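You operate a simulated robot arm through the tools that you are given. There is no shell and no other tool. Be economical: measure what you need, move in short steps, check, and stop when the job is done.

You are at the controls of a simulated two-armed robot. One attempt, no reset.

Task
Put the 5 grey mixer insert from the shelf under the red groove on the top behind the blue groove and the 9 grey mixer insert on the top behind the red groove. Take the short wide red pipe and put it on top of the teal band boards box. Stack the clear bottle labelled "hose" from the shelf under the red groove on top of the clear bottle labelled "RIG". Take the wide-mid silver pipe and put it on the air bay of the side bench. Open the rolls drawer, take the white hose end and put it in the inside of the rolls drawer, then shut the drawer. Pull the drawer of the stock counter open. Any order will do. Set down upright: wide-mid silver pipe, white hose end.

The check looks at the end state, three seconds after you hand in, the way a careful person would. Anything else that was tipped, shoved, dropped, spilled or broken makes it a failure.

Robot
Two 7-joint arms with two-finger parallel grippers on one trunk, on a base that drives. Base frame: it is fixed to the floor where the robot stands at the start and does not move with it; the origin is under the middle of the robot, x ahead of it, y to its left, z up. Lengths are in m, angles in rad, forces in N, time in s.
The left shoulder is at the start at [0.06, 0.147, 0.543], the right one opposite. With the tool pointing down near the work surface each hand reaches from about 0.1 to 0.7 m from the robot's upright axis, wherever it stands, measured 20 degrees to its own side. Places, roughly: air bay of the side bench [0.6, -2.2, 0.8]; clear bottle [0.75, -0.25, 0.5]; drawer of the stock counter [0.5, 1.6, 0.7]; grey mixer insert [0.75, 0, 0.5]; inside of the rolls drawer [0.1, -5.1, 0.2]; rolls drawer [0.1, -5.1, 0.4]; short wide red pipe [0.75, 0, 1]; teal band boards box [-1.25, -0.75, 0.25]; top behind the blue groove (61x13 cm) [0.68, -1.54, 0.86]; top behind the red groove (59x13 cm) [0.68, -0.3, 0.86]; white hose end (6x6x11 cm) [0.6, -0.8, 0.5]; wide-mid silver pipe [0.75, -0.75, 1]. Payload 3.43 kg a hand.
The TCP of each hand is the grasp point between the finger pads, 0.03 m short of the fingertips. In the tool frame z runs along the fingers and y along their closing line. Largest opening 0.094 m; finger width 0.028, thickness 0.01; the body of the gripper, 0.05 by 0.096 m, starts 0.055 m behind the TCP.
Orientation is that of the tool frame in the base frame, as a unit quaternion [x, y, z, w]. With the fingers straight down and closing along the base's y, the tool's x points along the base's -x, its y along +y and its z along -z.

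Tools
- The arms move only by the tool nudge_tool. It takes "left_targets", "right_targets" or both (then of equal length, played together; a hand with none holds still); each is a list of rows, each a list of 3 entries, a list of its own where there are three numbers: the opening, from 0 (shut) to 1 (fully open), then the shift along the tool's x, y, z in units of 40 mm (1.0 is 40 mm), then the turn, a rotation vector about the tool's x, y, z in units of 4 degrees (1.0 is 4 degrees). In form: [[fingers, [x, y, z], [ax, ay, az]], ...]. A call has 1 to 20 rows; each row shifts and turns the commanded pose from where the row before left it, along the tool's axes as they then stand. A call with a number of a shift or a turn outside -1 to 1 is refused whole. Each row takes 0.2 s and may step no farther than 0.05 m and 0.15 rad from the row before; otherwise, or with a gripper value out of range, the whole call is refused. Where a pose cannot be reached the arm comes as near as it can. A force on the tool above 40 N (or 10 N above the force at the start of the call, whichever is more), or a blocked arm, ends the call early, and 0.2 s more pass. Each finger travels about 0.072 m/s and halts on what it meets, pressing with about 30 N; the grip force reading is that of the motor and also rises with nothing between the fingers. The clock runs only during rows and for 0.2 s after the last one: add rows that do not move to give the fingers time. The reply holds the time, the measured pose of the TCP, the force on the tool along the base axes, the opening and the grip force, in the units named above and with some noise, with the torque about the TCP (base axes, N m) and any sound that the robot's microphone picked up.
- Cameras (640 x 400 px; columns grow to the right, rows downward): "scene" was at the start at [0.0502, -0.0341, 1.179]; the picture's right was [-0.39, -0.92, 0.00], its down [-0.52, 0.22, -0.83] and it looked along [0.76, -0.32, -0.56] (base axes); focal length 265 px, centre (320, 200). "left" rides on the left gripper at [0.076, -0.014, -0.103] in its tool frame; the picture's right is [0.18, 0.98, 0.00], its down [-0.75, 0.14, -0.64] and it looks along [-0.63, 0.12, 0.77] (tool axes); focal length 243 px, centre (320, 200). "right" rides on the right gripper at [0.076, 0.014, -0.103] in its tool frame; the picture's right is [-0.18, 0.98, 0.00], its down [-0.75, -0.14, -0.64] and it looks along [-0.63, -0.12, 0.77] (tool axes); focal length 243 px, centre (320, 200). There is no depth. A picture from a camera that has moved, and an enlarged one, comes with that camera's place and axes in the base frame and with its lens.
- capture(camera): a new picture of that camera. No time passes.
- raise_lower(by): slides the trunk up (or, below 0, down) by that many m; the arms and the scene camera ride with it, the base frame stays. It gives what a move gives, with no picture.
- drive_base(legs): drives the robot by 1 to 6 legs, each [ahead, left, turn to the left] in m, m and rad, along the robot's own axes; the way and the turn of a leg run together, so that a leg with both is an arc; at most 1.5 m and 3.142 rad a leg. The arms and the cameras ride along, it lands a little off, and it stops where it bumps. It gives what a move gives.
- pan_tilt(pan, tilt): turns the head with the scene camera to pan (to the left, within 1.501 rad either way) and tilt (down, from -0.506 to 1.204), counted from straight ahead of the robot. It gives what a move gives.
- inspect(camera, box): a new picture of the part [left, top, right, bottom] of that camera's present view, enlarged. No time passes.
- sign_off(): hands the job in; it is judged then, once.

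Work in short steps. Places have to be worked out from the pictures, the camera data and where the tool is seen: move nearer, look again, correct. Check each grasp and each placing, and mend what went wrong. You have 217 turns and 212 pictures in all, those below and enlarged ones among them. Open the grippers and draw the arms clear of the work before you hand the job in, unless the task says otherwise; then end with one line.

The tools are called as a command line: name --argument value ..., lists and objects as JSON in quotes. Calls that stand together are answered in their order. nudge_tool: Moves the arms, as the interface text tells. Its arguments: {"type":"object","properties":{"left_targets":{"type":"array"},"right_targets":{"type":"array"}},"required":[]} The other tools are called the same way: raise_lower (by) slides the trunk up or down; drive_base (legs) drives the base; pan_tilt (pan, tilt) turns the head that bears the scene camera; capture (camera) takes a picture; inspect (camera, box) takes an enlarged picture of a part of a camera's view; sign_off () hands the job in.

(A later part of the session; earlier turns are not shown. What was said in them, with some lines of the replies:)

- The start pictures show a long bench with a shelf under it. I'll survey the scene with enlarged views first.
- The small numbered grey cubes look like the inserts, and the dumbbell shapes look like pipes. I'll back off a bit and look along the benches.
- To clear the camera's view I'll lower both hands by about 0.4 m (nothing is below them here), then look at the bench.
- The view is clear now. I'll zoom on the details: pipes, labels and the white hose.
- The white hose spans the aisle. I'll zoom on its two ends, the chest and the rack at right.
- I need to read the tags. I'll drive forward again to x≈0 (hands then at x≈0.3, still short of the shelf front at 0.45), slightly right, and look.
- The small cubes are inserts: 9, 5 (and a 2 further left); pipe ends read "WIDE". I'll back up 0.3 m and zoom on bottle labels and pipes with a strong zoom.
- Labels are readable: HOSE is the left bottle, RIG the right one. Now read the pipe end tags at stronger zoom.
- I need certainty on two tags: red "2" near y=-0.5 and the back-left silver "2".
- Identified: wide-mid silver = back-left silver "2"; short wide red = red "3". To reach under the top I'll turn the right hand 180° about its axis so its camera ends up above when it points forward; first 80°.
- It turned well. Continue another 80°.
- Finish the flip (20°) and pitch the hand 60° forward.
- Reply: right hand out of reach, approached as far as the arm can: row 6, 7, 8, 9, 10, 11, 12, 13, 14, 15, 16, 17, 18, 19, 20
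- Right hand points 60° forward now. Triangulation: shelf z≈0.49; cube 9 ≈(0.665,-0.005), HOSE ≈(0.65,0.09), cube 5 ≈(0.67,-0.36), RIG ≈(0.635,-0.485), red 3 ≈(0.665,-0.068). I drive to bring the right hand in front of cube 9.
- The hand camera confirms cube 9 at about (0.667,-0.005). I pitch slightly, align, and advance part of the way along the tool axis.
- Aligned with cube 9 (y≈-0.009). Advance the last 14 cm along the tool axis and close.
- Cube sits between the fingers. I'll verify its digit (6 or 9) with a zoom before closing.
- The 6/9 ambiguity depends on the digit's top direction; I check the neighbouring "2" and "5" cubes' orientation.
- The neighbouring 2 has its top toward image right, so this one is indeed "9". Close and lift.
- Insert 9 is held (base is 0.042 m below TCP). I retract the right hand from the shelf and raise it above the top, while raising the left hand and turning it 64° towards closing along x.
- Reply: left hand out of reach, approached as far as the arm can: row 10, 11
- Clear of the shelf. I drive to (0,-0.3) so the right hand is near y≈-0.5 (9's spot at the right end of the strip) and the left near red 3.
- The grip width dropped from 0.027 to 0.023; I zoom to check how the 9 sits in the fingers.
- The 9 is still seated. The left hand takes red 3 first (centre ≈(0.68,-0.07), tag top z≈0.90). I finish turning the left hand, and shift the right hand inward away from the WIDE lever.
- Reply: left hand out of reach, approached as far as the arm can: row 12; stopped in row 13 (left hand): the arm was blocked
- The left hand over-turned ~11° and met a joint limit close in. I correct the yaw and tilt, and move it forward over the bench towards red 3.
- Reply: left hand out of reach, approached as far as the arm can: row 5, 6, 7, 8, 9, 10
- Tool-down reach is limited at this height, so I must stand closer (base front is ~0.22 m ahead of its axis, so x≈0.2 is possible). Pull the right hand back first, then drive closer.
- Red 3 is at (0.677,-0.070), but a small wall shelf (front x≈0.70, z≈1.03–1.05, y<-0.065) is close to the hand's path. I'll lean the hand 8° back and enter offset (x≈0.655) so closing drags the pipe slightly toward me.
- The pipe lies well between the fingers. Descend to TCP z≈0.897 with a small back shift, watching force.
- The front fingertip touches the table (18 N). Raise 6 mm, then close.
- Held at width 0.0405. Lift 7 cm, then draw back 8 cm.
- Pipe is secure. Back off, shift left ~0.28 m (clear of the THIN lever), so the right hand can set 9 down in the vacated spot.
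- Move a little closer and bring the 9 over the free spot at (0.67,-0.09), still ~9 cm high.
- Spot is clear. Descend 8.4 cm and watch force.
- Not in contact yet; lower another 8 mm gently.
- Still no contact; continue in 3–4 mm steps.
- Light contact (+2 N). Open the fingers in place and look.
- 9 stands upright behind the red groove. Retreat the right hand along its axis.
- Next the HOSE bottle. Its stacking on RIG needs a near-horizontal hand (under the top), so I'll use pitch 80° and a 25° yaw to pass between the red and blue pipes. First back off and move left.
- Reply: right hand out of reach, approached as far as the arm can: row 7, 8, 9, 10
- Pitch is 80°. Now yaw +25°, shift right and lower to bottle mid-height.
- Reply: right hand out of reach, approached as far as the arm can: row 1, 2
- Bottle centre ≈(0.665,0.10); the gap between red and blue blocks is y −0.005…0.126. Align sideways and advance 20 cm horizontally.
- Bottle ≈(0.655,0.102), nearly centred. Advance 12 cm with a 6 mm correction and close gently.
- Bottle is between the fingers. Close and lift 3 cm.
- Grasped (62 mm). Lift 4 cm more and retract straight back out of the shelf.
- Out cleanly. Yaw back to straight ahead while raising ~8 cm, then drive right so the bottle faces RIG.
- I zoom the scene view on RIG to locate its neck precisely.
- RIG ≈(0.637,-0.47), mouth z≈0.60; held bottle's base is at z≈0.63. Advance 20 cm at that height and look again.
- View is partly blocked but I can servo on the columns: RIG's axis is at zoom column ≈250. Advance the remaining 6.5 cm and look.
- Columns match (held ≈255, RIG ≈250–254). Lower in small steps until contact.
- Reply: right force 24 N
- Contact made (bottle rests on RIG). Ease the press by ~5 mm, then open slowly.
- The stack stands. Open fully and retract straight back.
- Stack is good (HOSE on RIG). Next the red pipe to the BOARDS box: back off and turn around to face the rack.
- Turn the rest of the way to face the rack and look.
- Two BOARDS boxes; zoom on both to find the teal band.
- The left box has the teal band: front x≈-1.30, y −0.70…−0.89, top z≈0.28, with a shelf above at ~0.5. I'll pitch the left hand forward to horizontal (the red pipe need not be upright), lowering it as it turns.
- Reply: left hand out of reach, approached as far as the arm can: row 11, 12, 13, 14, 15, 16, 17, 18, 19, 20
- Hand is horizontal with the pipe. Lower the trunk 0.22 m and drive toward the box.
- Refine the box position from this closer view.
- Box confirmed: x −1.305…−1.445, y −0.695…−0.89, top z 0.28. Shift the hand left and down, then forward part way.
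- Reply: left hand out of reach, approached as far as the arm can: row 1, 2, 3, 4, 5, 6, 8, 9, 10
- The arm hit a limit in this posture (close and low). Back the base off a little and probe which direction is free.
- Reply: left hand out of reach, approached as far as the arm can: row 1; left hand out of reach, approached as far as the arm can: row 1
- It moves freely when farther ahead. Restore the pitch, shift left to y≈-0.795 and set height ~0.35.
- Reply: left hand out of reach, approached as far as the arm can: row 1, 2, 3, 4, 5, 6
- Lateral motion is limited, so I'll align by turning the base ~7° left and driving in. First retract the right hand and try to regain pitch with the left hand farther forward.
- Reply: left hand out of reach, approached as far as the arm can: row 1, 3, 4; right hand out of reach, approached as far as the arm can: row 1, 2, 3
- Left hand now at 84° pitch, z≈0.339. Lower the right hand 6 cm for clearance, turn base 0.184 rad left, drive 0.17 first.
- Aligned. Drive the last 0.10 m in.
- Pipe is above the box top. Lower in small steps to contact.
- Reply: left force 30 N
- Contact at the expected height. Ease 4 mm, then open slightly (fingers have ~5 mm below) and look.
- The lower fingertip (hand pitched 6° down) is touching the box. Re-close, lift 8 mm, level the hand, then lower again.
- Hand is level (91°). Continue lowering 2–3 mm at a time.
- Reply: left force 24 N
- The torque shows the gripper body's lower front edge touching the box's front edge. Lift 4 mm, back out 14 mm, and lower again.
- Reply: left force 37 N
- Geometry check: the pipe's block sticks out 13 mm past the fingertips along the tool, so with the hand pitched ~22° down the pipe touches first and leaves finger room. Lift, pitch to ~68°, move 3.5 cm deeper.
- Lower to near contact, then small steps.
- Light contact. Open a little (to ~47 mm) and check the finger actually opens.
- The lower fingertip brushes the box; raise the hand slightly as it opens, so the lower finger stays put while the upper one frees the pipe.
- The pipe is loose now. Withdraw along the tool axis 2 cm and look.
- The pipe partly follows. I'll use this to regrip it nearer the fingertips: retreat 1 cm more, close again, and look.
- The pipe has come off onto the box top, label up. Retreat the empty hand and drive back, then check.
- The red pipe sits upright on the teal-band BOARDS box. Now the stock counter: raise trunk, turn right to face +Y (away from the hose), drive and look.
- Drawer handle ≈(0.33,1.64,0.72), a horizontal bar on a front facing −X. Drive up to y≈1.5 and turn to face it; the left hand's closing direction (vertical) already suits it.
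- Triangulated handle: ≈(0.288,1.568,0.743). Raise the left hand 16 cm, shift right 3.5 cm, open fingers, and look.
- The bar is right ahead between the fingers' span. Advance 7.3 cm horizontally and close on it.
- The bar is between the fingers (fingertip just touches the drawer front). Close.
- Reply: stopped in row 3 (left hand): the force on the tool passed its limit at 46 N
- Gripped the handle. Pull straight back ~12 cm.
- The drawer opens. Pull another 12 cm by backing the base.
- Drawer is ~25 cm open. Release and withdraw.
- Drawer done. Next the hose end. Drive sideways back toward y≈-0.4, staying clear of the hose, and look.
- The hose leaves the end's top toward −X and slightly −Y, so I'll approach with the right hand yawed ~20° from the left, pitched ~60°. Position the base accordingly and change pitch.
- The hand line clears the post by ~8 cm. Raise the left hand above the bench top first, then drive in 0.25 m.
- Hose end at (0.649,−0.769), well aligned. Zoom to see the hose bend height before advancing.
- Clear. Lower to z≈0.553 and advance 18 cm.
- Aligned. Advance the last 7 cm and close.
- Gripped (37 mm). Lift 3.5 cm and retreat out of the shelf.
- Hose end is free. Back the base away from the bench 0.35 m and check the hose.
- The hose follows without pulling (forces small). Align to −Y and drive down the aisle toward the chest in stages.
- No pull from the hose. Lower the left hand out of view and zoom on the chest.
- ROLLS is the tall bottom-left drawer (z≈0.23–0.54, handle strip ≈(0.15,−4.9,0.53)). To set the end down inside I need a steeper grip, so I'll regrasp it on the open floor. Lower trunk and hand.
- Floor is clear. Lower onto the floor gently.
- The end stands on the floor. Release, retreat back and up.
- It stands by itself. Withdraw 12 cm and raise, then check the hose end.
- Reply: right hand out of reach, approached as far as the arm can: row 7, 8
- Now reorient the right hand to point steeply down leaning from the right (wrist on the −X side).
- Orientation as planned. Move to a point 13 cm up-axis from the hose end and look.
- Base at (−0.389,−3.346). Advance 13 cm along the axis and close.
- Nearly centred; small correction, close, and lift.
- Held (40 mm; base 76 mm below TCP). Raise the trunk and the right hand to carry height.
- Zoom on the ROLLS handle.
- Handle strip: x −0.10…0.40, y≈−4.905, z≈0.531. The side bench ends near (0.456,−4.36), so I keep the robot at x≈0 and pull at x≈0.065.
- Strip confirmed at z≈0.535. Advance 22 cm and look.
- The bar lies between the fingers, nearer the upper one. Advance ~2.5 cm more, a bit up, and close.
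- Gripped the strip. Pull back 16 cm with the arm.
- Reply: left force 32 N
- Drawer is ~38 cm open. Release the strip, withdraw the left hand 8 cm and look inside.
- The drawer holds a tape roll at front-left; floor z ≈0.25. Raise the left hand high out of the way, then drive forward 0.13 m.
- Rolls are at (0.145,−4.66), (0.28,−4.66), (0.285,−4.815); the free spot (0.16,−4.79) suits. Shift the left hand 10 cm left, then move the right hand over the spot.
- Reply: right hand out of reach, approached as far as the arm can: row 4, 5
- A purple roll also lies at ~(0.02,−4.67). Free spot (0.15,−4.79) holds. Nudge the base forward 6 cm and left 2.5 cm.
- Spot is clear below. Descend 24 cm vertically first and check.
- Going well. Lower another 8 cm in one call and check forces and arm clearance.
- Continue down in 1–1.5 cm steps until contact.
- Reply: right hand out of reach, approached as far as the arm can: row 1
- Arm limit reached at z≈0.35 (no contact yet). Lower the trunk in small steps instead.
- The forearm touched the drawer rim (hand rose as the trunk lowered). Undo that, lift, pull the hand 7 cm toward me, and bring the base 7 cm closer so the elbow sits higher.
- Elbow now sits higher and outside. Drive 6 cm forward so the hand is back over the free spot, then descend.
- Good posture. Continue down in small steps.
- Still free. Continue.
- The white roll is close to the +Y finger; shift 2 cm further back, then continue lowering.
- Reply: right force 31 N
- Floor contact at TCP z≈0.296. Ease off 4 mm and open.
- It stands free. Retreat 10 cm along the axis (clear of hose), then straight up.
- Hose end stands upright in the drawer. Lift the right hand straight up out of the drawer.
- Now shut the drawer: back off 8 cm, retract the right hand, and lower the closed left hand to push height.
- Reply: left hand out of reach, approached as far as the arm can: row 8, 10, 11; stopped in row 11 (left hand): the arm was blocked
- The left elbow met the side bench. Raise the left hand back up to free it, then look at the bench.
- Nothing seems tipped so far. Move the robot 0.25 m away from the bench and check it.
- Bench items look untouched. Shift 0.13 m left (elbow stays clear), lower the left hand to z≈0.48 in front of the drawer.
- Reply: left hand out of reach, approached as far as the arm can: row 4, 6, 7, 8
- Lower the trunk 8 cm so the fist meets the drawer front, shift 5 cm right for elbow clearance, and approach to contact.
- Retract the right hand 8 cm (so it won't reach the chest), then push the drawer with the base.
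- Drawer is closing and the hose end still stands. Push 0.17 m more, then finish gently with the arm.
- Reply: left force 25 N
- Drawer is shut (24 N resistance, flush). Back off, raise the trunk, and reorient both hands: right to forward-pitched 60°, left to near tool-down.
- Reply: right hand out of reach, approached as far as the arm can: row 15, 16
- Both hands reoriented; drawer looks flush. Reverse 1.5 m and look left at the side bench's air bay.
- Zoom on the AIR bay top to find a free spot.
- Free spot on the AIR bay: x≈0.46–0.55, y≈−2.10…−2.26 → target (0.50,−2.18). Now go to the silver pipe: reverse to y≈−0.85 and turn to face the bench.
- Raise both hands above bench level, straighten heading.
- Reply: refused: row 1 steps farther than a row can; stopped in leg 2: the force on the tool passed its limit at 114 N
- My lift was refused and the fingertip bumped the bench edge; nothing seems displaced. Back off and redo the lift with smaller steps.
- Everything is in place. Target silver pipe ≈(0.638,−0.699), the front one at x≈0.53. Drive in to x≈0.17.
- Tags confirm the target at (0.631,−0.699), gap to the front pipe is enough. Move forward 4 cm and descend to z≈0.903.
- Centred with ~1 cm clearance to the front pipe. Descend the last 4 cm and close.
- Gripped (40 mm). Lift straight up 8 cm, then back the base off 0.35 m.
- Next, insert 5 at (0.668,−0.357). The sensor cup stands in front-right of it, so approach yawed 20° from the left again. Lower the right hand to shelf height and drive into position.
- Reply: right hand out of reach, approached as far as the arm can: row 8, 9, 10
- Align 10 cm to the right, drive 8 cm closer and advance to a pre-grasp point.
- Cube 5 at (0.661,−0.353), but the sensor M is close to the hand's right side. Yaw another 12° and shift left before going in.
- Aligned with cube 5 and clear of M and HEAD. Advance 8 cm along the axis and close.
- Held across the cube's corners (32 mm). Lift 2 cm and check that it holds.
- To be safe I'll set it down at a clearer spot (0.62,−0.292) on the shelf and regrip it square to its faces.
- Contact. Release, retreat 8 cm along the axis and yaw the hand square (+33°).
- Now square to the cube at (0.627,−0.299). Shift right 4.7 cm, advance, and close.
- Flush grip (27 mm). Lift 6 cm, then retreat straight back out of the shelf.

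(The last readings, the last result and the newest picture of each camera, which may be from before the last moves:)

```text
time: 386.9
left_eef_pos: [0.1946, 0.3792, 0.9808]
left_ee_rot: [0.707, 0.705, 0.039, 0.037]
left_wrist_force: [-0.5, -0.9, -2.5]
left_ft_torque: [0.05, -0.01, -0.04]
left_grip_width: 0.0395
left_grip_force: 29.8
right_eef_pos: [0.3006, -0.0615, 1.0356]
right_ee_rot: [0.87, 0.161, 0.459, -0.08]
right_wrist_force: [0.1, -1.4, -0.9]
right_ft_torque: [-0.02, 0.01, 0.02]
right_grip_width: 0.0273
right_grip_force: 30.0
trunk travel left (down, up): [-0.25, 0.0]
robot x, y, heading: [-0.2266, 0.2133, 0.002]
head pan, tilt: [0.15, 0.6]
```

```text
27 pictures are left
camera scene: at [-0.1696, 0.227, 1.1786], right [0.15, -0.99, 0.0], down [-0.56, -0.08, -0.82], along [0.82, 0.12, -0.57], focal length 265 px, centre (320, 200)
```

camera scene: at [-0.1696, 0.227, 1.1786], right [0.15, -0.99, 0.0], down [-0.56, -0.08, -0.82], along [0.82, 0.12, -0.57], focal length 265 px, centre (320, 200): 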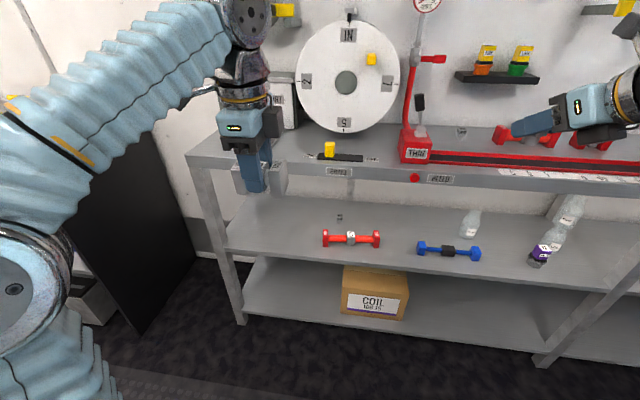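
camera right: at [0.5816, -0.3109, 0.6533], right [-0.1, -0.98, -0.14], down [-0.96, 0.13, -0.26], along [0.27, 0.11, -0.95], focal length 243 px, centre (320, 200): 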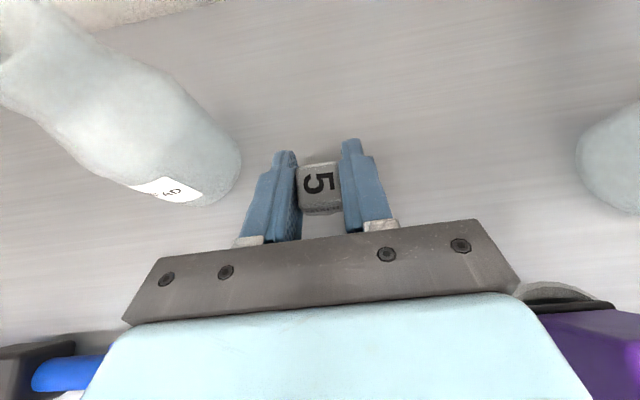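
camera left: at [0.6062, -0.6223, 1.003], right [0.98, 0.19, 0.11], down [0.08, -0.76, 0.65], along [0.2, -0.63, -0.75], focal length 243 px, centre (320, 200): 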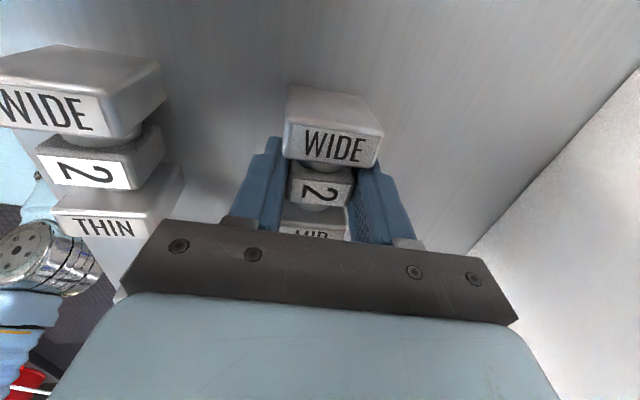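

Both items held. Drive right to y≈−1.27 and view the blue strip.

drive_base --legs '[[0.02, -1.48, 0], [0.1, 0, 0]]'

capture --camera "right"

```text
time: 394.9
left_eef_pos: [0.311, -1.0809, 0.9809]
left_ee_rot: [0.705, 0.707, 0.04, 0.037]
left_wrist_force: [0.4, 0.8, -0.8]
left_ft_torque: [0.01, -0.03, 0.0]
left_grip_width: 0.0395
left_grip_force: 29.9
right_eef_pos: [0.42, -1.5221, 1.0348]
right_ee_rot: [0.87, 0.163, 0.458, -0.082]
right_wrist_force: [0.2, -0.7, -0.6]
right_ft_torque: [0.0, -0.06, -0.01]
right_grip_width: 0.0272
right_grip_force: 30.1
trunk travel left (down, up): [-0.25, 0.0]
robot x, y, heading: [-0.107, -1.2512, 0.003]
head pan, tilt: [0.15, 0.6]
```

```text
26 pictures are left
camera right: at [0.3854, -1.5499, 1.156], right [0.25, -0.96, -0.14], down [-0.94, -0.21, -0.26], along [0.22, 0.2, -0.95], focal length 243 px, centre (320, 200)
```

right: 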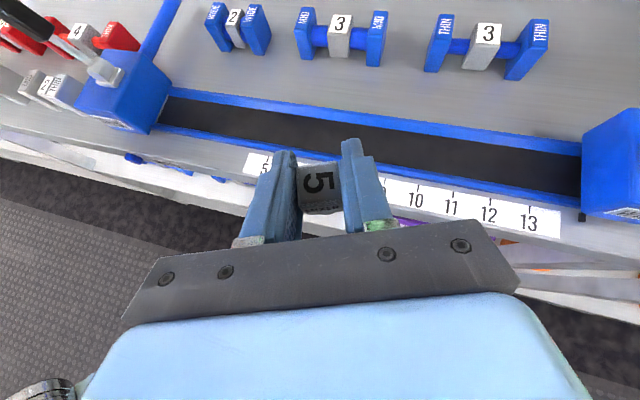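

Pipes' front faces are at x≈0.672; there's a 6 cm free band in the strip in front, and a gap at y≈−1.56. I'll place 5 at (0.642,−1.56). Square the hand up and move closer.

nudge_tool --right_targets '[[0, [0, 0.16, 0], [-0.72, 0, 0.49]], [0, [0, 0.16, 0], [-0.72, 0, 0.49]], [0, [0, 0.16, 0], [-0.72, 0, 0.49]], [0, [0, 0.16, 0], [-0.72, 0, 0.49]], [0, [0, 0.16, 0], [-0.72, 0, 0.49]], [0, [0, 0.16, 0], [-0.72, 0, 0.49]]]'

drive_base --legs '[[0.13, 0, 0]]'

nudge_tool --right_targets '[[0, [0.08, 0, 0.95], [0, 0, 0]], [0, [0.08, 0, 0.95], [0, 0, 0]]]'

capture --camera "right"

```text
time: 396.4
left_eef_pos: [0.3113, -1.0805, 0.9806]
left_ee_rot: [0.705, 0.707, 0.039, 0.036]
left_wrist_force: [0.6, -0.3, -0.3]
left_ft_torque: [0.03, 0.02, 0.02]
left_grip_width: 0.0397
left_grip_force: 30.2
right_eef_pos: [0.4222, -1.5326, 1.0356]
right_ee_rot: [0.878, 0.11, 0.463, -0.053]
right_wrist_force: [-0.1, -0.2, -0.5]
right_ft_torque: [0.02, 0.03, 0.0]
right_grip_width: 0.0274
right_grip_force: 29.8
right hand out of reach, approached as far as the arm can: row 3, 4, 5, 6
trunk travel left (down, up): [-0.25, 0.0]
robot x, y, heading: [-0.1096, -1.2519, -0.002]
head pan, tilt: [0.15, 0.6]
```

```text
time: 397.6
left_eef_pos: [0.4385, -1.0805, 0.9804]
left_ee_rot: [0.706, 0.706, 0.04, 0.037]
left_wrist_force: [-0.1, 0.1, -1.6]
left_ft_torque: [0.0, -0.05, -0.01]
left_grip_width: 0.0395
left_grip_force: 29.6
right_eef_pos: [0.5503, -1.5343, 1.0351]
right_ee_rot: [0.878, 0.108, 0.463, -0.052]
right_wrist_force: [-0.4, 0.0, -0.5]
right_ft_torque: [0.03, 0.0, 0.0]
right_grip_width: 0.0274
right_grip_force: 30.0
trunk travel left (down, up): [-0.25, 0.0]
robot x, y, heading: [0.0193, -1.2507, 0.002]
head pan, tilt: [0.15, 0.6]
```

```text
time: 398.2
left_eef_pos: [0.4392, -1.0814, 0.9809]
left_ee_rot: [0.706, 0.706, 0.038, 0.037]
left_wrist_force: [-1.0, -0.2, -1.0]
left_ft_torque: [0.0, -0.02, -0.01]
left_grip_width: 0.0399
left_grip_force: 30.7
right_eef_pos: [0.6154, -1.5194, 0.9969]
right_ee_rot: [0.878, 0.109, 0.463, -0.052]
right_wrist_force: [-0.3, -0.6, -0.6]
right_ft_torque: [0.0, 0.0, -0.05]
right_grip_width: 0.0272
right_grip_force: 29.7
trunk travel left (down, up): [-0.25, 0.0]
robot x, y, heading: [0.022, -1.2496, -0.001]
head pan, tilt: [0.15, 0.6]
```

```text
25 pictures are left
camera right: at [0.5779, -1.5419, 1.1168], right [0.13, -0.98, -0.14], down [-0.96, -0.09, -0.26], along [0.24, 0.17, -0.96], focal length 243 px, centre (320, 200)
```

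right: 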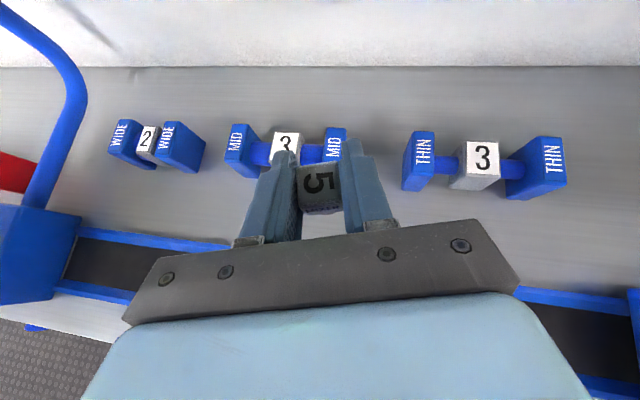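

Shift 4 cm right to the gap line and descend to ~2 cm above the surface.

nudge_tool --right_targets '[[0, [0.1, 0.5, 0.15], [0, 0, 0]], [0, [0.1, 0.5, 0.15], [0, 0, 0]], [0, [-0.58, 0, 0.4], [0, 0, 0]], [0, [-0.58, 0, 0.4], [0, 0, 0]], [0, [-0.58, 0, 0.4], [0, 0, 0]], [0, [0, 0, 0], [0, 0, 0]]]'

capture --camera "right"

```text
time: 399.6
left_eef_pos: [0.4386, -1.0819, 0.9811]
left_ee_rot: [0.706, 0.707, 0.039, 0.036]
left_wrist_force: [-0.5, -0.7, -1.8]
left_ft_torque: [-0.03, 0.0, 0.01]
left_grip_width: 0.04
left_grip_force: 29.6
right_eef_pos: [0.6415, -1.5549, 0.9118]
right_ee_rot: [0.878, 0.11, 0.464, -0.054]
right_wrist_force: [0.6, -0.3, -0.5]
right_ft_torque: [0.04, 0.01, 0.04]
right_grip_width: 0.0276
right_grip_force: 30.0
trunk travel left (down, up): [-0.25, 0.0]
robot x, y, heading: [0.0192, -1.2458, -0.0]
head pan, tilt: [0.15, 0.6]
```

```text
24 pictures are left
camera right: at [0.6038, -1.5779, 1.0334], right [0.14, -0.98, -0.14], down [-0.96, -0.1, -0.26], along [0.24, 0.17, -0.95], focal length 243 px, centre (320, 200)
```

right: 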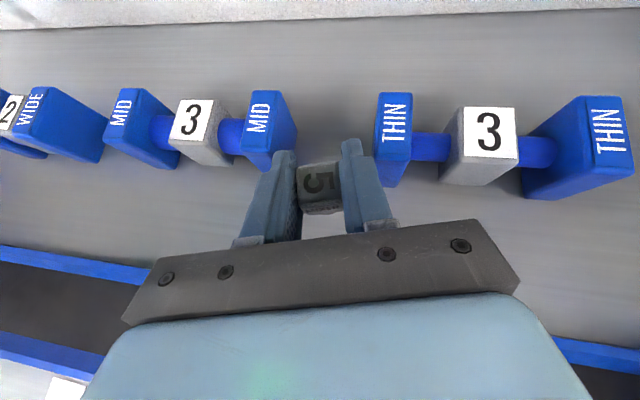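

The opening fingers could touch the THIN block, so back off 1 cm, then lower to contact.

nudge_tool --right_targets '[[0, [-0.14, 0, -0.2], [0, 0, 0]], [0, [-0.25, 0, 0.17], [0, 0, 0]], [0, [0, 0, 0], [0, 0, 0]]]'

nudge_tool --right_targets '[[0, [-0.1, 0, 0.068], [0, 0, 0]], [0, [0, 0, 0], [0, 0, 0]]]'

nudge_tool --right_targets '[[0, [-0.07, 0, 0.048], [0, 0, 0]], [0, [0, 0, 0], [0, 0, 0]]]'

```text
time: 400.4
left_eef_pos: [0.4388, -1.0817, 0.9807]
left_ee_rot: [0.705, 0.707, 0.039, 0.037]
left_wrist_force: [-0.1, -0.4, -2.2]
left_ft_torque: [0.02, 0.0, -0.03]
left_grip_width: 0.0398
left_grip_force: 30.3
right_eef_pos: [0.6311, -1.5568, 0.9012]
right_ee_rot: [0.878, 0.109, 0.464, -0.053]
right_wrist_force: [-0.2, -1.0, 0.1]
right_ft_torque: [0.0, 0.0, 0.01]
right_grip_width: 0.0275
right_grip_force: 29.5
trunk travel left (down, up): [-0.25, 0.0]
robot x, y, heading: [0.0185, -1.2475, -0.001]
head pan, tilt: [0.15, 0.6]
```

```text
time: 401.0
left_eef_pos: [0.4391, -1.0812, 0.9807]
left_ee_rot: [0.706, 0.707, 0.039, 0.037]
left_wrist_force: [-0.4, 0.2, -2.4]
left_ft_torque: [0.0, 0.01, 0.03]
left_grip_width: 0.0398
left_grip_force: 30.2
right_eef_pos: [0.6308, -1.5574, 0.8955]
right_ee_rot: [0.878, 0.109, 0.464, -0.052]
right_wrist_force: [0.2, 0.0, -1.2]
right_ft_torque: [-0.01, 0.02, 0.01]
right_grip_width: 0.0274
right_grip_force: 30.4
trunk travel left (down, up): [-0.25, 0.0]
robot x, y, heading: [0.0218, -1.2481, 0.003]
head pan, tilt: [0.15, 0.6]
```

```text
time: 401.6
left_eef_pos: [0.4381, -1.0812, 0.9805]
left_ee_rot: [0.705, 0.707, 0.04, 0.037]
left_wrist_force: [-0.8, 0.4, -1.9]
left_ft_torque: [0.04, -0.01, -0.01]
left_grip_width: 0.0399
left_grip_force: 30.1
right_eef_pos: [0.6315, -1.5586, 0.893]
right_ee_rot: [0.877, 0.11, 0.464, -0.053]
right_wrist_force: [2.3, -1.3, 7.3]
right_ft_torque: [0.05, -0.09, -0.03]
right_grip_width: 0.0273
right_grip_force: 30.6
trunk travel left (down, up): [-0.25, 0.0]
robot x, y, heading: [0.0203, -1.2478, 0.002]
head pan, tilt: [0.15, 0.6]
```

Contact (7 N). Open slightly, check, then retreat along the axis.

nudge_tool --right_targets '[[0.38, [0, 0, 0], [0, 0, 0]], [0.42, [0, 0, 0], [0, 0, 0]], [0.42, [0, 0, 0], [0, 0, 0]], [0.45, [0, 0, -0.5], [0, 0, 0]], [0.5, [0, 0, -0.9], [0, 0, 0]], [0.5, [0, 0, -1], [0, 0, 0]], [0.5, [0, 0, -1], [0, 0, 0]]]'

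capture --camera "right"

```text
time: 403.2
left_eef_pos: [0.4395, -1.0807, 0.9805]
left_ee_rot: [0.705, 0.707, 0.039, 0.036]
left_wrist_force: [0.4, 0.6, -1.7]
left_ft_torque: [0.0, 0.01, -0.01]
left_grip_width: 0.0394
left_grip_force: 30.2
right_eef_pos: [0.5221, -1.5856, 0.9671]
right_ee_rot: [0.878, 0.109, 0.462, -0.053]
right_wrist_force: [-0.5, 0.5, 0.1]
right_ft_torque: [0.01, -0.03, 0.03]
right_grip_width: 0.0469
right_grip_force: 0.0
trunk travel left (down, up): [-0.25, 0.0]
robot x, y, heading: [0.0233, -1.2505, -0.002]
head pan, tilt: [0.15, 0.6]
```

```text
23 pictures are left
camera right: at [0.4849, -1.6084, 1.0882], right [0.14, -0.98, -0.14], down [-0.96, -0.1, -0.26], along [0.24, 0.17, -0.95], focal length 243 px, centre (320, 200)
```

right: 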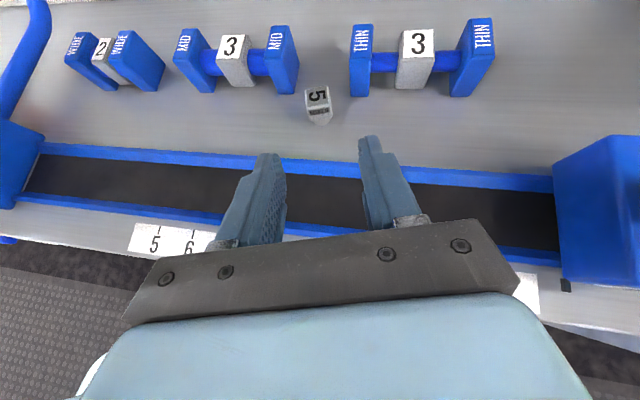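

Insert 5 stands behind the blue groove. Now the silver pipe → AIR bay: back off, move right, turn −0.5 rad so the right hand stays off the bench.

drive_base --legs '[[-0.3, 0, 0], [0, -0.7, 0], [0, 0, -0.5]]'

nudge_tool --left_targets '[[0, [0, 0, 0], [0, 0, -0.9]], [0, [0, 0, 0], [0, 0, -0.9]], [0, [0, 0, 0], [0, 0, -0.9]], [0, [0, 0, 0], [0, 0, -0.9]], [0, [0, 0, 0], [0, 0, -0.9]], [0, [0, 0, 0], [0, 0, -0.9]], [0, [0, 0, 0], [0, 0, -0.9]], [0, [0, 0, 0], [0, 0, -0.9]]]'

capture --camera "left"

```text
time: 410.1
left_eef_pos: [0.175, -2.01, 0.9803]
left_ee_rot: [0.862, 0.504, 0.029, 0.045]
left_wrist_force: [0.1, 0.6, -2.1]
left_ft_torque: [-0.01, -0.01, 0.0]
left_grip_width: 0.0396
left_grip_force: 29.9
right_eef_pos: [-0.0009, -2.4902, 0.9679]
right_ee_rot: [0.877, -0.117, 0.461, 0.067]
right_wrist_force: [-0.3, 0.2, 0.3]
right_ft_torque: [0.03, 0.0, 0.01]
right_grip_width: 0.047
right_grip_force: 0.1
trunk travel left (down, up): [-0.25, 0.0]
robot x, y, heading: [-0.273, -1.9488, -0.515]
head pan, tilt: [0.15, 0.6]
```

```text
time: 411.9
left_eef_pos: [0.1759, -2.0098, 0.9793]
left_ee_rot: [0.709, 0.704, 0.016, 0.052]
left_wrist_force: [0.5, -0.2, -1.9]
left_ft_torque: [0.01, 0.01, 0.0]
left_grip_width: 0.0396
left_grip_force: 30.1
right_eef_pos: [-0.0009, -2.4905, 0.9679]
right_ee_rot: [0.877, -0.117, 0.462, 0.067]
right_wrist_force: [0.3, 0.1, -1.2]
right_ft_torque: [0.01, 0.0, 0.01]
right_grip_width: 0.0471
right_grip_force: 0.1
trunk travel left (down, up): [-0.25, 0.0]
robot x, y, heading: [-0.2733, -1.9502, -0.517]
head pan, tilt: [0.15, 0.6]
```

```text
22 pictures are left
camera left: at [0.1528, -1.928, 1.0752], right [0.98, 0.18, 0.08], down [0.07, -0.72, 0.69], along [0.18, -0.67, -0.72], focal length 243 px, centre (320, 200)
```

left: 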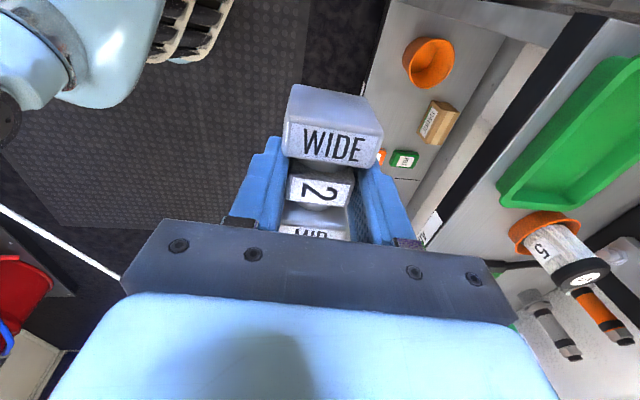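

Held pipe is now square to the bench. Level it, drive 0.2 m closer and look down at the bay for an accurate free spot.

nudge_tool --left_targets '[[0, [0, 0, 0], [0, 0.73, 0]]]'

drive_base --legs '[[0.2, 0, 0]]'

pan_tilt --pan 0.45 --tilt 0.7

inspect --camera "scene" --box '[160, 60, 480, 260]'

capture --camera "left"

```text
time: 412.3
left_eef_pos: [0.1741, -2.0109, 0.9807]
left_ee_rot: [0.709, 0.704, 0.034, 0.033]
left_wrist_force: [-0.2, 0.1, -2.1]
left_ft_torque: [0.01, 0.0, -0.01]
left_grip_width: 0.0397
left_grip_force: 30.5
right_eef_pos: [-0.0027, -2.49, 0.9672]
right_ee_rot: [0.877, -0.118, 0.461, 0.067]
right_wrist_force: [-0.8, 0.3, -0.6]
right_ft_torque: [-0.01, 0.01, 0.01]
right_grip_width: 0.0469
right_grip_force: 0.0
trunk travel left (down, up): [-0.25, 0.0]
robot x, y, heading: [-0.2729, -1.9476, -0.511]
head pan, tilt: [0.15, 0.6]
```

```text
time: 413.9
left_eef_pos: [0.3484, -2.109, 0.9803]
left_ee_rot: [0.71, 0.703, 0.034, 0.033]
left_wrist_force: [-0.1, -0.3, -1.6]
left_ft_torque: [0.01, 0.03, 0.01]
left_grip_width: 0.0395
left_grip_force: 30.0
right_eef_pos: [0.1701, -2.5883, 0.9676]
right_ee_rot: [0.877, -0.118, 0.461, 0.067]
right_wrist_force: [0.2, -0.5, 0.6]
right_ft_torque: [-0.01, 0.01, 0.01]
right_grip_width: 0.047
right_grip_force: 0.1
trunk travel left (down, up): [-0.25, 0.0]
robot x, y, heading: [-0.0982, -2.0483, -0.512]
head pan, tilt: [0.15, 0.6]
```

```text
time: 414.7
left_eef_pos: [0.3469, -2.1082, 0.9802]
left_ee_rot: [0.71, 0.703, 0.034, 0.034]
left_wrist_force: [-0.1, -0.4, -1.7]
left_ft_torque: [-0.02, 0.03, 0.01]
left_grip_width: 0.0398
left_grip_force: 29.9
right_eef_pos: [0.1702, -2.5879, 0.9669]
right_ee_rot: [0.876, -0.118, 0.462, 0.068]
right_wrist_force: [0.9, -0.1, -0.2]
right_ft_torque: [-0.01, 0.0, 0.0]
right_grip_width: 0.0468
right_grip_force: 0.0
trunk travel left (down, up): [-0.25, 0.0]
robot x, y, heading: [-0.0999, -2.0476, -0.516]
head pan, tilt: [0.45, 0.7]
```

```text
2.00 times, centred on (320, 160) of scene
camera zoom: at [-0.0432, -2.0382, 1.1701], right [-0.07, -1.0, 0.0], down [-0.64, 0.04, -0.77], along [0.76, -0.05, -0.64], focal length 531 px, centre (320, 280)
```

zoom: 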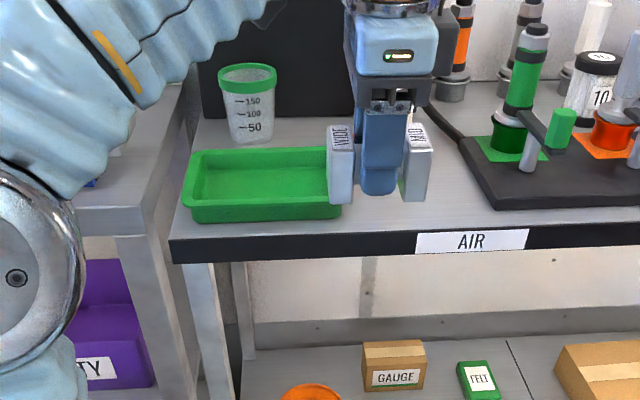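

```text
20 pictures are left
camera left: at [0.3246, -2.0313, 1.0796], right [0.98, 0.18, 0.09], down [0.07, -0.76, 0.65], along [0.19, -0.63, -0.75], focal length 243 px, centre (320, 200)
```

left: 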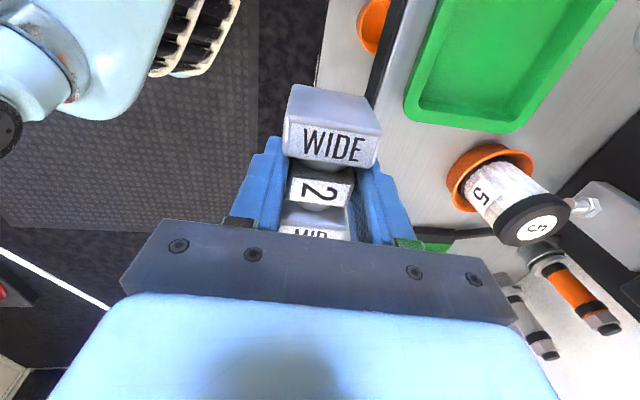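

Refined: bench front x≈0.431, cup front x≈0.527, tray edge y≈−2.108, board edge y≈−2.27. Target (0.478,−2.19). Drive 0.125 m and fine-position above it.

drive_base --legs '[[0.12, 0, 0]]'

capture --camera "left"

```text
time: 416.0
left_eef_pos: [0.4516, -2.1685, 0.9811]
left_ee_rot: [0.709, 0.704, 0.034, 0.033]
left_wrist_force: [-0.8, 0.0, -1.8]
left_ft_torque: [0.02, -0.04, 0.0]
left_grip_width: 0.0398
left_grip_force: 29.8
right_eef_pos: [0.2743, -2.6464, 0.9666]
right_ee_rot: [0.877, -0.118, 0.461, 0.067]
right_wrist_force: [-1.3, 0.2, 0.3]
right_ft_torque: [0.01, -0.02, -0.02]
right_grip_width: 0.047
right_grip_force: 0.1
trunk travel left (down, up): [-0.25, 0.0]
robot x, y, heading: [0.0052, -2.108, -0.512]
head pan, tilt: [0.45, 0.7]
```

```text
19 pictures are left
camera left: at [0.4287, -2.0907, 1.0796], right [0.98, 0.17, 0.09], down [0.07, -0.76, 0.65], along [0.19, -0.63, -0.75], focal length 243 px, centre (320, 200)
```

left: 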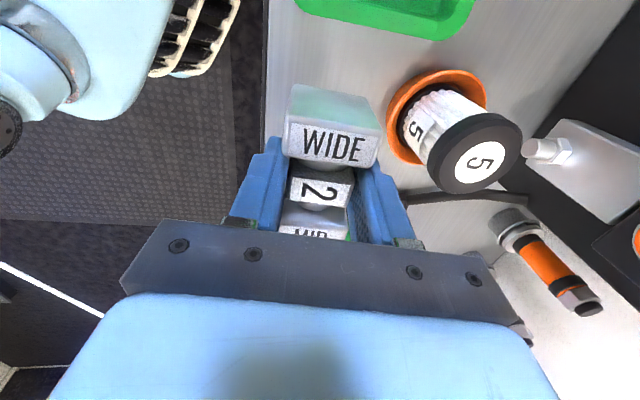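

Good view. Shift ~1 cm forward and 2 cm right, then descend 8.5 cm.

nudge_tool --left_targets '[[0, [-0.54, 0.28, 0], [0, 0, 0]], [0, [0, 0, 0.7], [0, 0, 0]], [0, [0, 0, 0.7], [0, 0, 0]], [0, [0, 0, 0.6], [0, 0, 0]], [0, [0, 0, 0], [0, 0, 0]]]'

capture --camera "left"

```text
time: 417.2
left_eef_pos: [0.4715, -2.1899, 0.9027]
left_ee_rot: [0.709, 0.703, 0.035, 0.033]
left_wrist_force: [0.2, 0.3, -1.7]
left_ft_torque: [0.02, 0.0, 0.0]
left_grip_width: 0.0395
left_grip_force: 30.5
right_eef_pos: [0.2736, -2.6477, 0.9677]
right_ee_rot: [0.877, -0.118, 0.462, 0.067]
right_wrist_force: [0.4, 0.1, -0.2]
right_ft_torque: [-0.01, 0.0, -0.02]
right_grip_width: 0.047
right_grip_force: 0.1
trunk travel left (down, up): [-0.25, 0.0]
robot x, y, heading: [0.0049, -2.1066, -0.516]
head pan, tilt: [0.45, 0.7]
```

```text
18 pictures are left
camera left: at [0.4487, -2.1133, 1.0009], right [0.98, 0.18, 0.09], down [0.07, -0.76, 0.65], along [0.19, -0.63, -0.75], focal length 243 px, centre (320, 200)
```

left: 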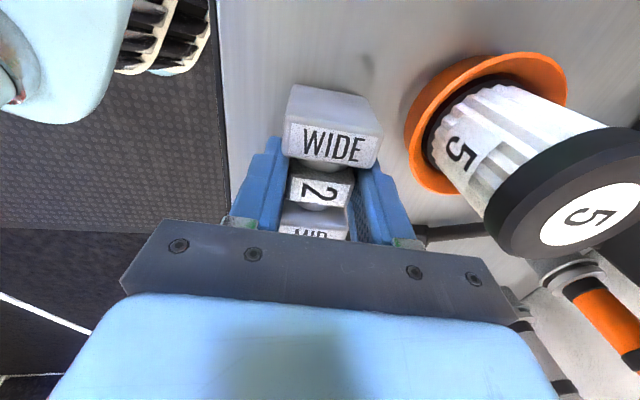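

Clear on both sides. Lower in small steps until contact.

nudge_tool --left_targets '[[0, [0, 0, 0.3], [0, 0, 0]], [0, [0, 0, 0.15], [0, 0, 0]], [0, [0, 0, 0], [0, 0, 0]]]'

nudge_tool --left_targets '[[0, [0, 0, 0.1], [0, 0, 0]], [0, [0, 0, 0], [0, 0, 0]]]'

nudge_tool --left_targets '[[0, [0, 0, 0.1], [0, 0, 0]], [0, [0, 0, 0], [0, 0, 0]]]'

```text
time: 418.0
left_eef_pos: [0.4721, -2.1896, 0.8839]
left_ee_rot: [0.71, 0.703, 0.034, 0.035]
left_wrist_force: [0.3, 1.2, 19.4]
left_ft_torque: [-0.33, 0.44, 0.0]
left_grip_width: 0.0408
left_grip_force: 30.1
right_eef_pos: [0.2729, -2.6464, 0.9674]
right_ee_rot: [0.877, -0.117, 0.461, 0.066]
right_wrist_force: [0.1, -0.7, -0.1]
right_ft_torque: [-0.02, 0.0, 0.02]
right_grip_width: 0.0468
right_grip_force: 0.0
trunk travel left (down, up): [-0.25, 0.0]
robot x, y, heading: [0.0043, -2.1037, -0.52]
head pan, tilt: [0.45, 0.7]
```

```text
time: 418.5
left_eef_pos: [0.4703, -2.1874, 0.883]
left_ee_rot: [0.71, 0.703, 0.035, 0.038]
left_wrist_force: [-4.7, 0.4, 15.7]
left_ft_torque: [0.49, 0.54, 0.05]
left_grip_width: 0.0402
left_grip_force: 29.8
right_eef_pos: [0.2736, -2.6471, 0.9674]
right_ee_rot: [0.877, -0.118, 0.461, 0.066]
right_wrist_force: [-0.3, -0.5, 0.3]
right_ft_torque: [0.03, -0.02, 0.02]
right_grip_width: 0.0471
right_grip_force: 0.0
trunk travel left (down, up): [-0.25, 0.0]
robot x, y, heading: [0.0029, -2.1106, -0.515]
head pan, tilt: [0.45, 0.7]
stopped in row 2 (left hand): the force on the tool passed its limit at 42 N (the readings are from after the stop); the commanded pose is now the measured one
```

```text
time: 418.9
left_eef_pos: [0.4706, -2.1889, 0.8825]
left_ee_rot: [0.71, 0.702, 0.034, 0.041]
left_wrist_force: [-4.6, 2.0, 16.1]
left_ft_torque: [0.49, 0.65, 0.04]
left_grip_width: 0.04
left_grip_force: 30.3
right_eef_pos: [0.2728, -2.6467, 0.968]
right_ee_rot: [0.877, -0.118, 0.462, 0.067]
right_wrist_force: [0.4, -0.5, -0.2]
right_ft_torque: [0.02, -0.01, 0.0]
right_grip_width: 0.0473
right_grip_force: 0.0
trunk travel left (down, up): [-0.25, 0.0]
robot x, y, heading: [0.0061, -2.1052, -0.521]
head pan, tilt: [0.45, 0.7]
stopped in row 2 (left hand): the force on the tool passed its limit at 46 N (the readings are from after the stop); the commanded pose is now the measured one
```

In contact. Ease up 3 mm and open.

nudge_tool --left_targets '[[0, [0, 0, -0.07], [0, 0, 0]], [0.5, [0, 0, 0], [0, 0, 0]], [0.58, [0, 0, 0], [0, 0, 0]], [0.58, [0, 0, 0], [0, 0, 0]]]'

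capture --camera "left"

```text
time: 419.9
left_eef_pos: [0.4716, -2.1899, 0.8848]
left_ee_rot: [0.71, 0.703, 0.034, 0.04]
left_wrist_force: [3.4, 0.8, 2.9]
left_ft_torque: [0.06, 0.0, -0.04]
left_grip_width: 0.0527
left_grip_force: 0.0
right_eef_pos: [0.2732, -2.6467, 0.968]
right_ee_rot: [0.877, -0.119, 0.461, 0.068]
right_wrist_force: [-0.9, 0.6, 0.5]
right_ft_torque: [0.01, 0.0, -0.02]
right_grip_width: 0.047
right_grip_force: 0.1
trunk travel left (down, up): [-0.25, 0.0]
robot x, y, heading: [0.0041, -2.1095, -0.515]
head pan, tilt: [0.45, 0.7]
```

```text
17 pictures are left
camera left: at [0.4486, -2.1111, 0.9819], right [0.98, 0.17, 0.1], down [0.07, -0.75, 0.66], along [0.19, -0.64, -0.74], focal length 243 px, centre (320, 200)
```

left: 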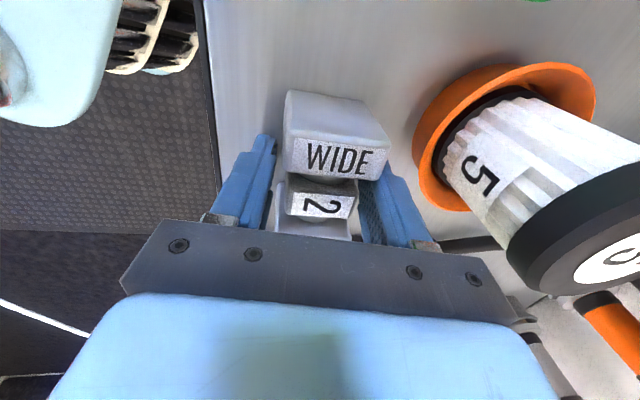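

Released; the back finger still lightly touches the cube, so centre 2–3 mm forward and lift straight up.

nudge_tool --left_targets '[[0.6, [0, 0.07, 0], [0, 0, 0]], [0.62, [0, 0, 0], [0, 0, 0]], [0.62, [0, 0.03, -0.3], [0, 0, 0]], [0.62, [0, 0.06, -0.6], [0, 0, 0]], [0.62, [0, 0.09, -0.9], [0, 0, 0]], [0.62, [0, 0.09, -0.9], [0, 0, 0]]]'

capture --camera "left"

```text
time: 421.3
left_eef_pos: [0.4736, -2.1893, 0.9938]
left_ee_rot: [0.709, 0.703, 0.034, 0.039]
left_wrist_force: [0.8, 1.5, -0.3]
left_ft_torque: [-0.04, -0.02, 0.01]
left_grip_width: 0.058
left_grip_force: 0.0
right_eef_pos: [0.2739, -2.6464, 0.9674]
right_ee_rot: [0.877, -0.118, 0.461, 0.068]
right_wrist_force: [-0.6, -0.6, -0.4]
right_ft_torque: [0.01, -0.01, 0.0]
right_grip_width: 0.0471
right_grip_force: 0.2
trunk travel left (down, up): [-0.25, 0.0]
robot x, y, heading: [0.0058, -2.1068, -0.515]
head pan, tilt: [0.45, 0.7]
```

```text
16 pictures are left
camera left: at [0.4507, -2.1107, 1.0923], right [0.98, 0.17, 0.1], down [0.06, -0.75, 0.66], along [0.19, -0.64, -0.74], focal length 243 px, centre (320, 200)
```

left: 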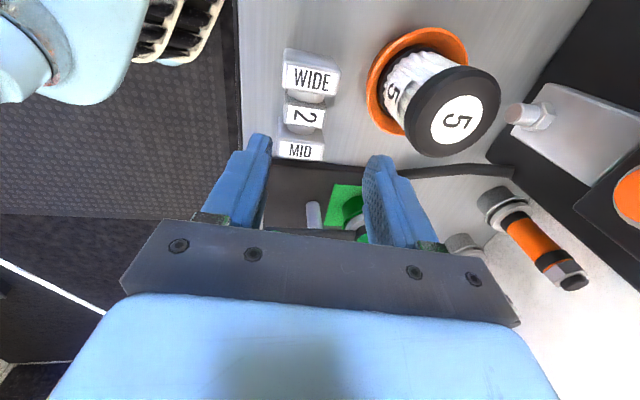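

The silver pipe stands upright in the AIR bay. Back the robot away and take a final look.

drive_base --legs '[[-0.35, 0, 0]]'

pan_tilt --pan 0.9 --tilt 0.45

capture --camera "scene"

pan_tilt --pan -1.1 --tilt 0.4

capture --camera "scene"

```text
time: 423.6
left_eef_pos: [0.1627, -2.0105, 0.9937]
left_ee_rot: [0.707, 0.705, 0.034, 0.04]
left_wrist_force: [0.3, 0.3, 0.2]
left_ft_torque: [-0.01, -0.02, 0.0]
left_grip_width: 0.0583
left_grip_force: 0.1
right_eef_pos: [-0.0348, -2.4694, 0.9674]
right_ee_rot: [0.877, -0.116, 0.461, 0.066]
right_wrist_force: [0.3, 0.4, 0.2]
right_ft_torque: [0.0, 0.01, -0.02]
right_grip_width: 0.0471
right_grip_force: 0.2
trunk travel left (down, up): [-0.25, 0.0]
robot x, y, heading: [-0.3082, -1.9279, -0.508]
head pan, tilt: [0.45, 0.7]
```

```text
time: 424.5
left_eef_pos: [0.1635, -2.0102, 0.9948]
left_ee_rot: [0.707, 0.705, 0.034, 0.04]
left_wrist_force: [0.1, 0.1, -0.2]
left_ft_torque: [0.03, 0.02, -0.02]
left_grip_width: 0.0585
left_grip_force: 0.0
right_eef_pos: [-0.0348, -2.4691, 0.9676]
right_ee_rot: [0.877, -0.116, 0.462, 0.066]
right_wrist_force: [-0.1, 0.1, 0.6]
right_ft_torque: [0.04, 0.02, 0.03]
right_grip_width: 0.0467
right_grip_force: 0.1
trunk travel left (down, up): [-0.25, 0.0]
robot x, y, heading: [-0.3066, -1.9326, -0.509]
head pan, tilt: [0.901, 0.45]
```

```text
15 pictures are left
camera scene: at [-0.2511, -1.881, 1.1922], right [0.38, -0.93, 0.0], down [-0.4, -0.17, -0.9], along [0.83, 0.34, -0.44], focal length 265 px, centre (320, 200)
```

scene: 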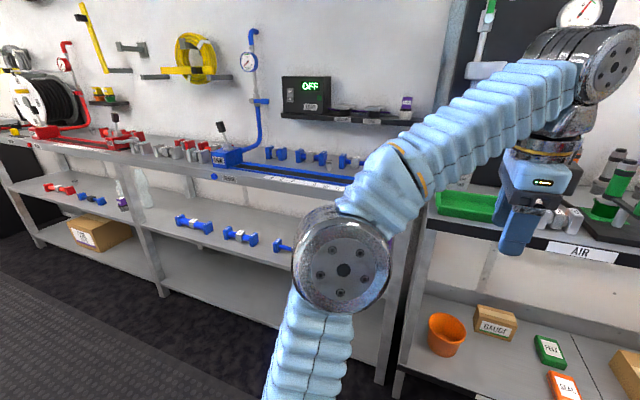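

```text
time: 426.4
left_eef_pos: [0.1627, -2.0095, 0.9929]
left_ee_rot: [0.707, 0.705, 0.033, 0.04]
left_wrist_force: [-0.3, -0.1, -0.6]
left_ft_torque: [0.02, 0.03, 0.01]
left_grip_width: 0.0586
left_grip_force: 0.1
right_eef_pos: [-0.0353, -2.4685, 0.9675]
right_ee_rot: [0.877, -0.116, 0.462, 0.066]
right_wrist_force: [0.2, -0.5, -0.2]
right_ft_torque: [0.01, 0.06, 0.01]
right_grip_width: 0.0469
right_grip_force: 0.1
trunk travel left (down, up): [-0.25, 0.0]
robot x, y, heading: [-0.311, -1.9282, -0.515]
head pan, tilt: [-1.1, 0.4]
```

```text
14 pictures are left
camera scene: at [-0.3397, -2.0085, 1.1969], right [-1.0, 0.04, 0.0], down [0.01, 0.39, -0.92], along [-0.04, -0.92, -0.39], focal length 265 px, centre (320, 200)
```

scene: 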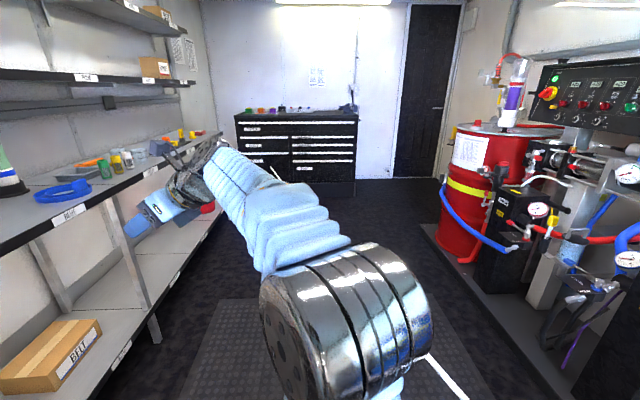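

Last check: zoom on the chest drawer and (after panning) the bottle stack.

inspect --camera "scene" --box '[225, 100, 375, 200]'

pan_tilt --pan 1.3 --tilt 0.45

inspect --camera "scene" --box '[150, 110, 410, 270]'

```text
4.00 times, centred on (300, 150) of scene
camera zoom: at [-0.3397, -2.0085, 1.1969], right [-1.0, 0.04, 0.0], down [0.01, 0.39, -0.92], along [-0.04, -0.92, -0.39], focal length 1061 px, centre (400, 400)
```

zoom: 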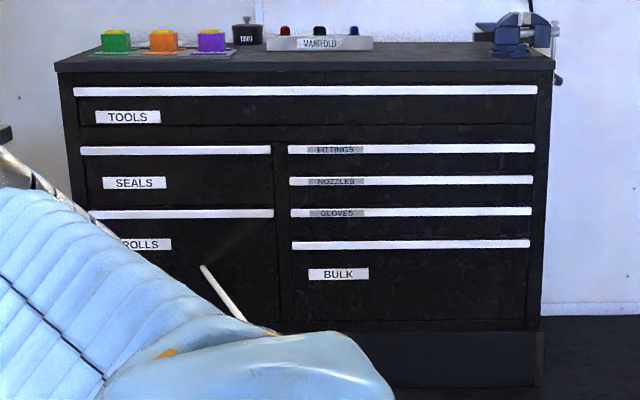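

```text
time: 428.6
left_eef_pos: [0.1625, -2.0099, 0.9928]
left_ee_rot: [0.707, 0.705, 0.034, 0.04]
left_wrist_force: [-0.3, 0.6, 0.3]
left_ft_torque: [-0.02, 0.0, 0.04]
left_grip_width: 0.0586
left_grip_force: 0.1
right_eef_pos: [-0.0354, -2.4696, 0.9677]
right_ee_rot: [0.877, -0.116, 0.462, 0.065]
right_wrist_force: [0.4, -0.9, 0.0]
right_ft_torque: [0.01, 0.01, 0.01]
right_grip_width: 0.0468
right_grip_force: 0.0
trunk travel left (down, up): [-0.25, 0.0]
robot x, y, heading: [-0.3104, -1.9321, -0.506]
head pan, tilt: [1.3, 0.45]
```

```text
2.46 times, centred on (280, 190) of scene
camera zoom: at [-0.2714, -1.8506, 1.1922], right [0.71, -0.7, 0.0], down [-0.31, -0.31, -0.9], along [0.63, 0.64, -0.44], focal length 653 px, centre (418, 225)
```

zoom: 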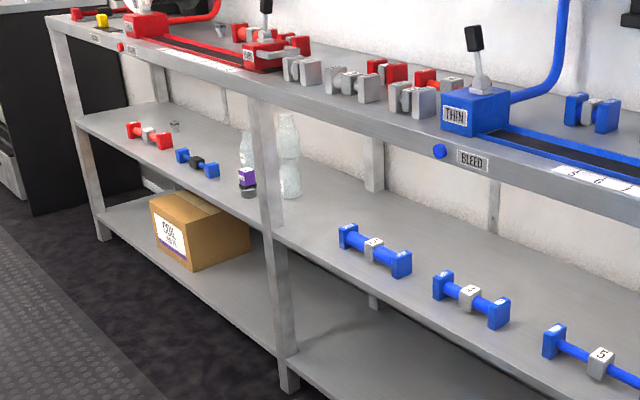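

Everything checks out: the stack stands, the drawer is shut, and both grippers are open and clear of the work. Handing in.

sign_off

```text
The job is handed in.
```

I handed the job in with every item done, but I couldn't see inside the shut rolls drawer: I last saw the white hose end upright with the drawer partly closed.
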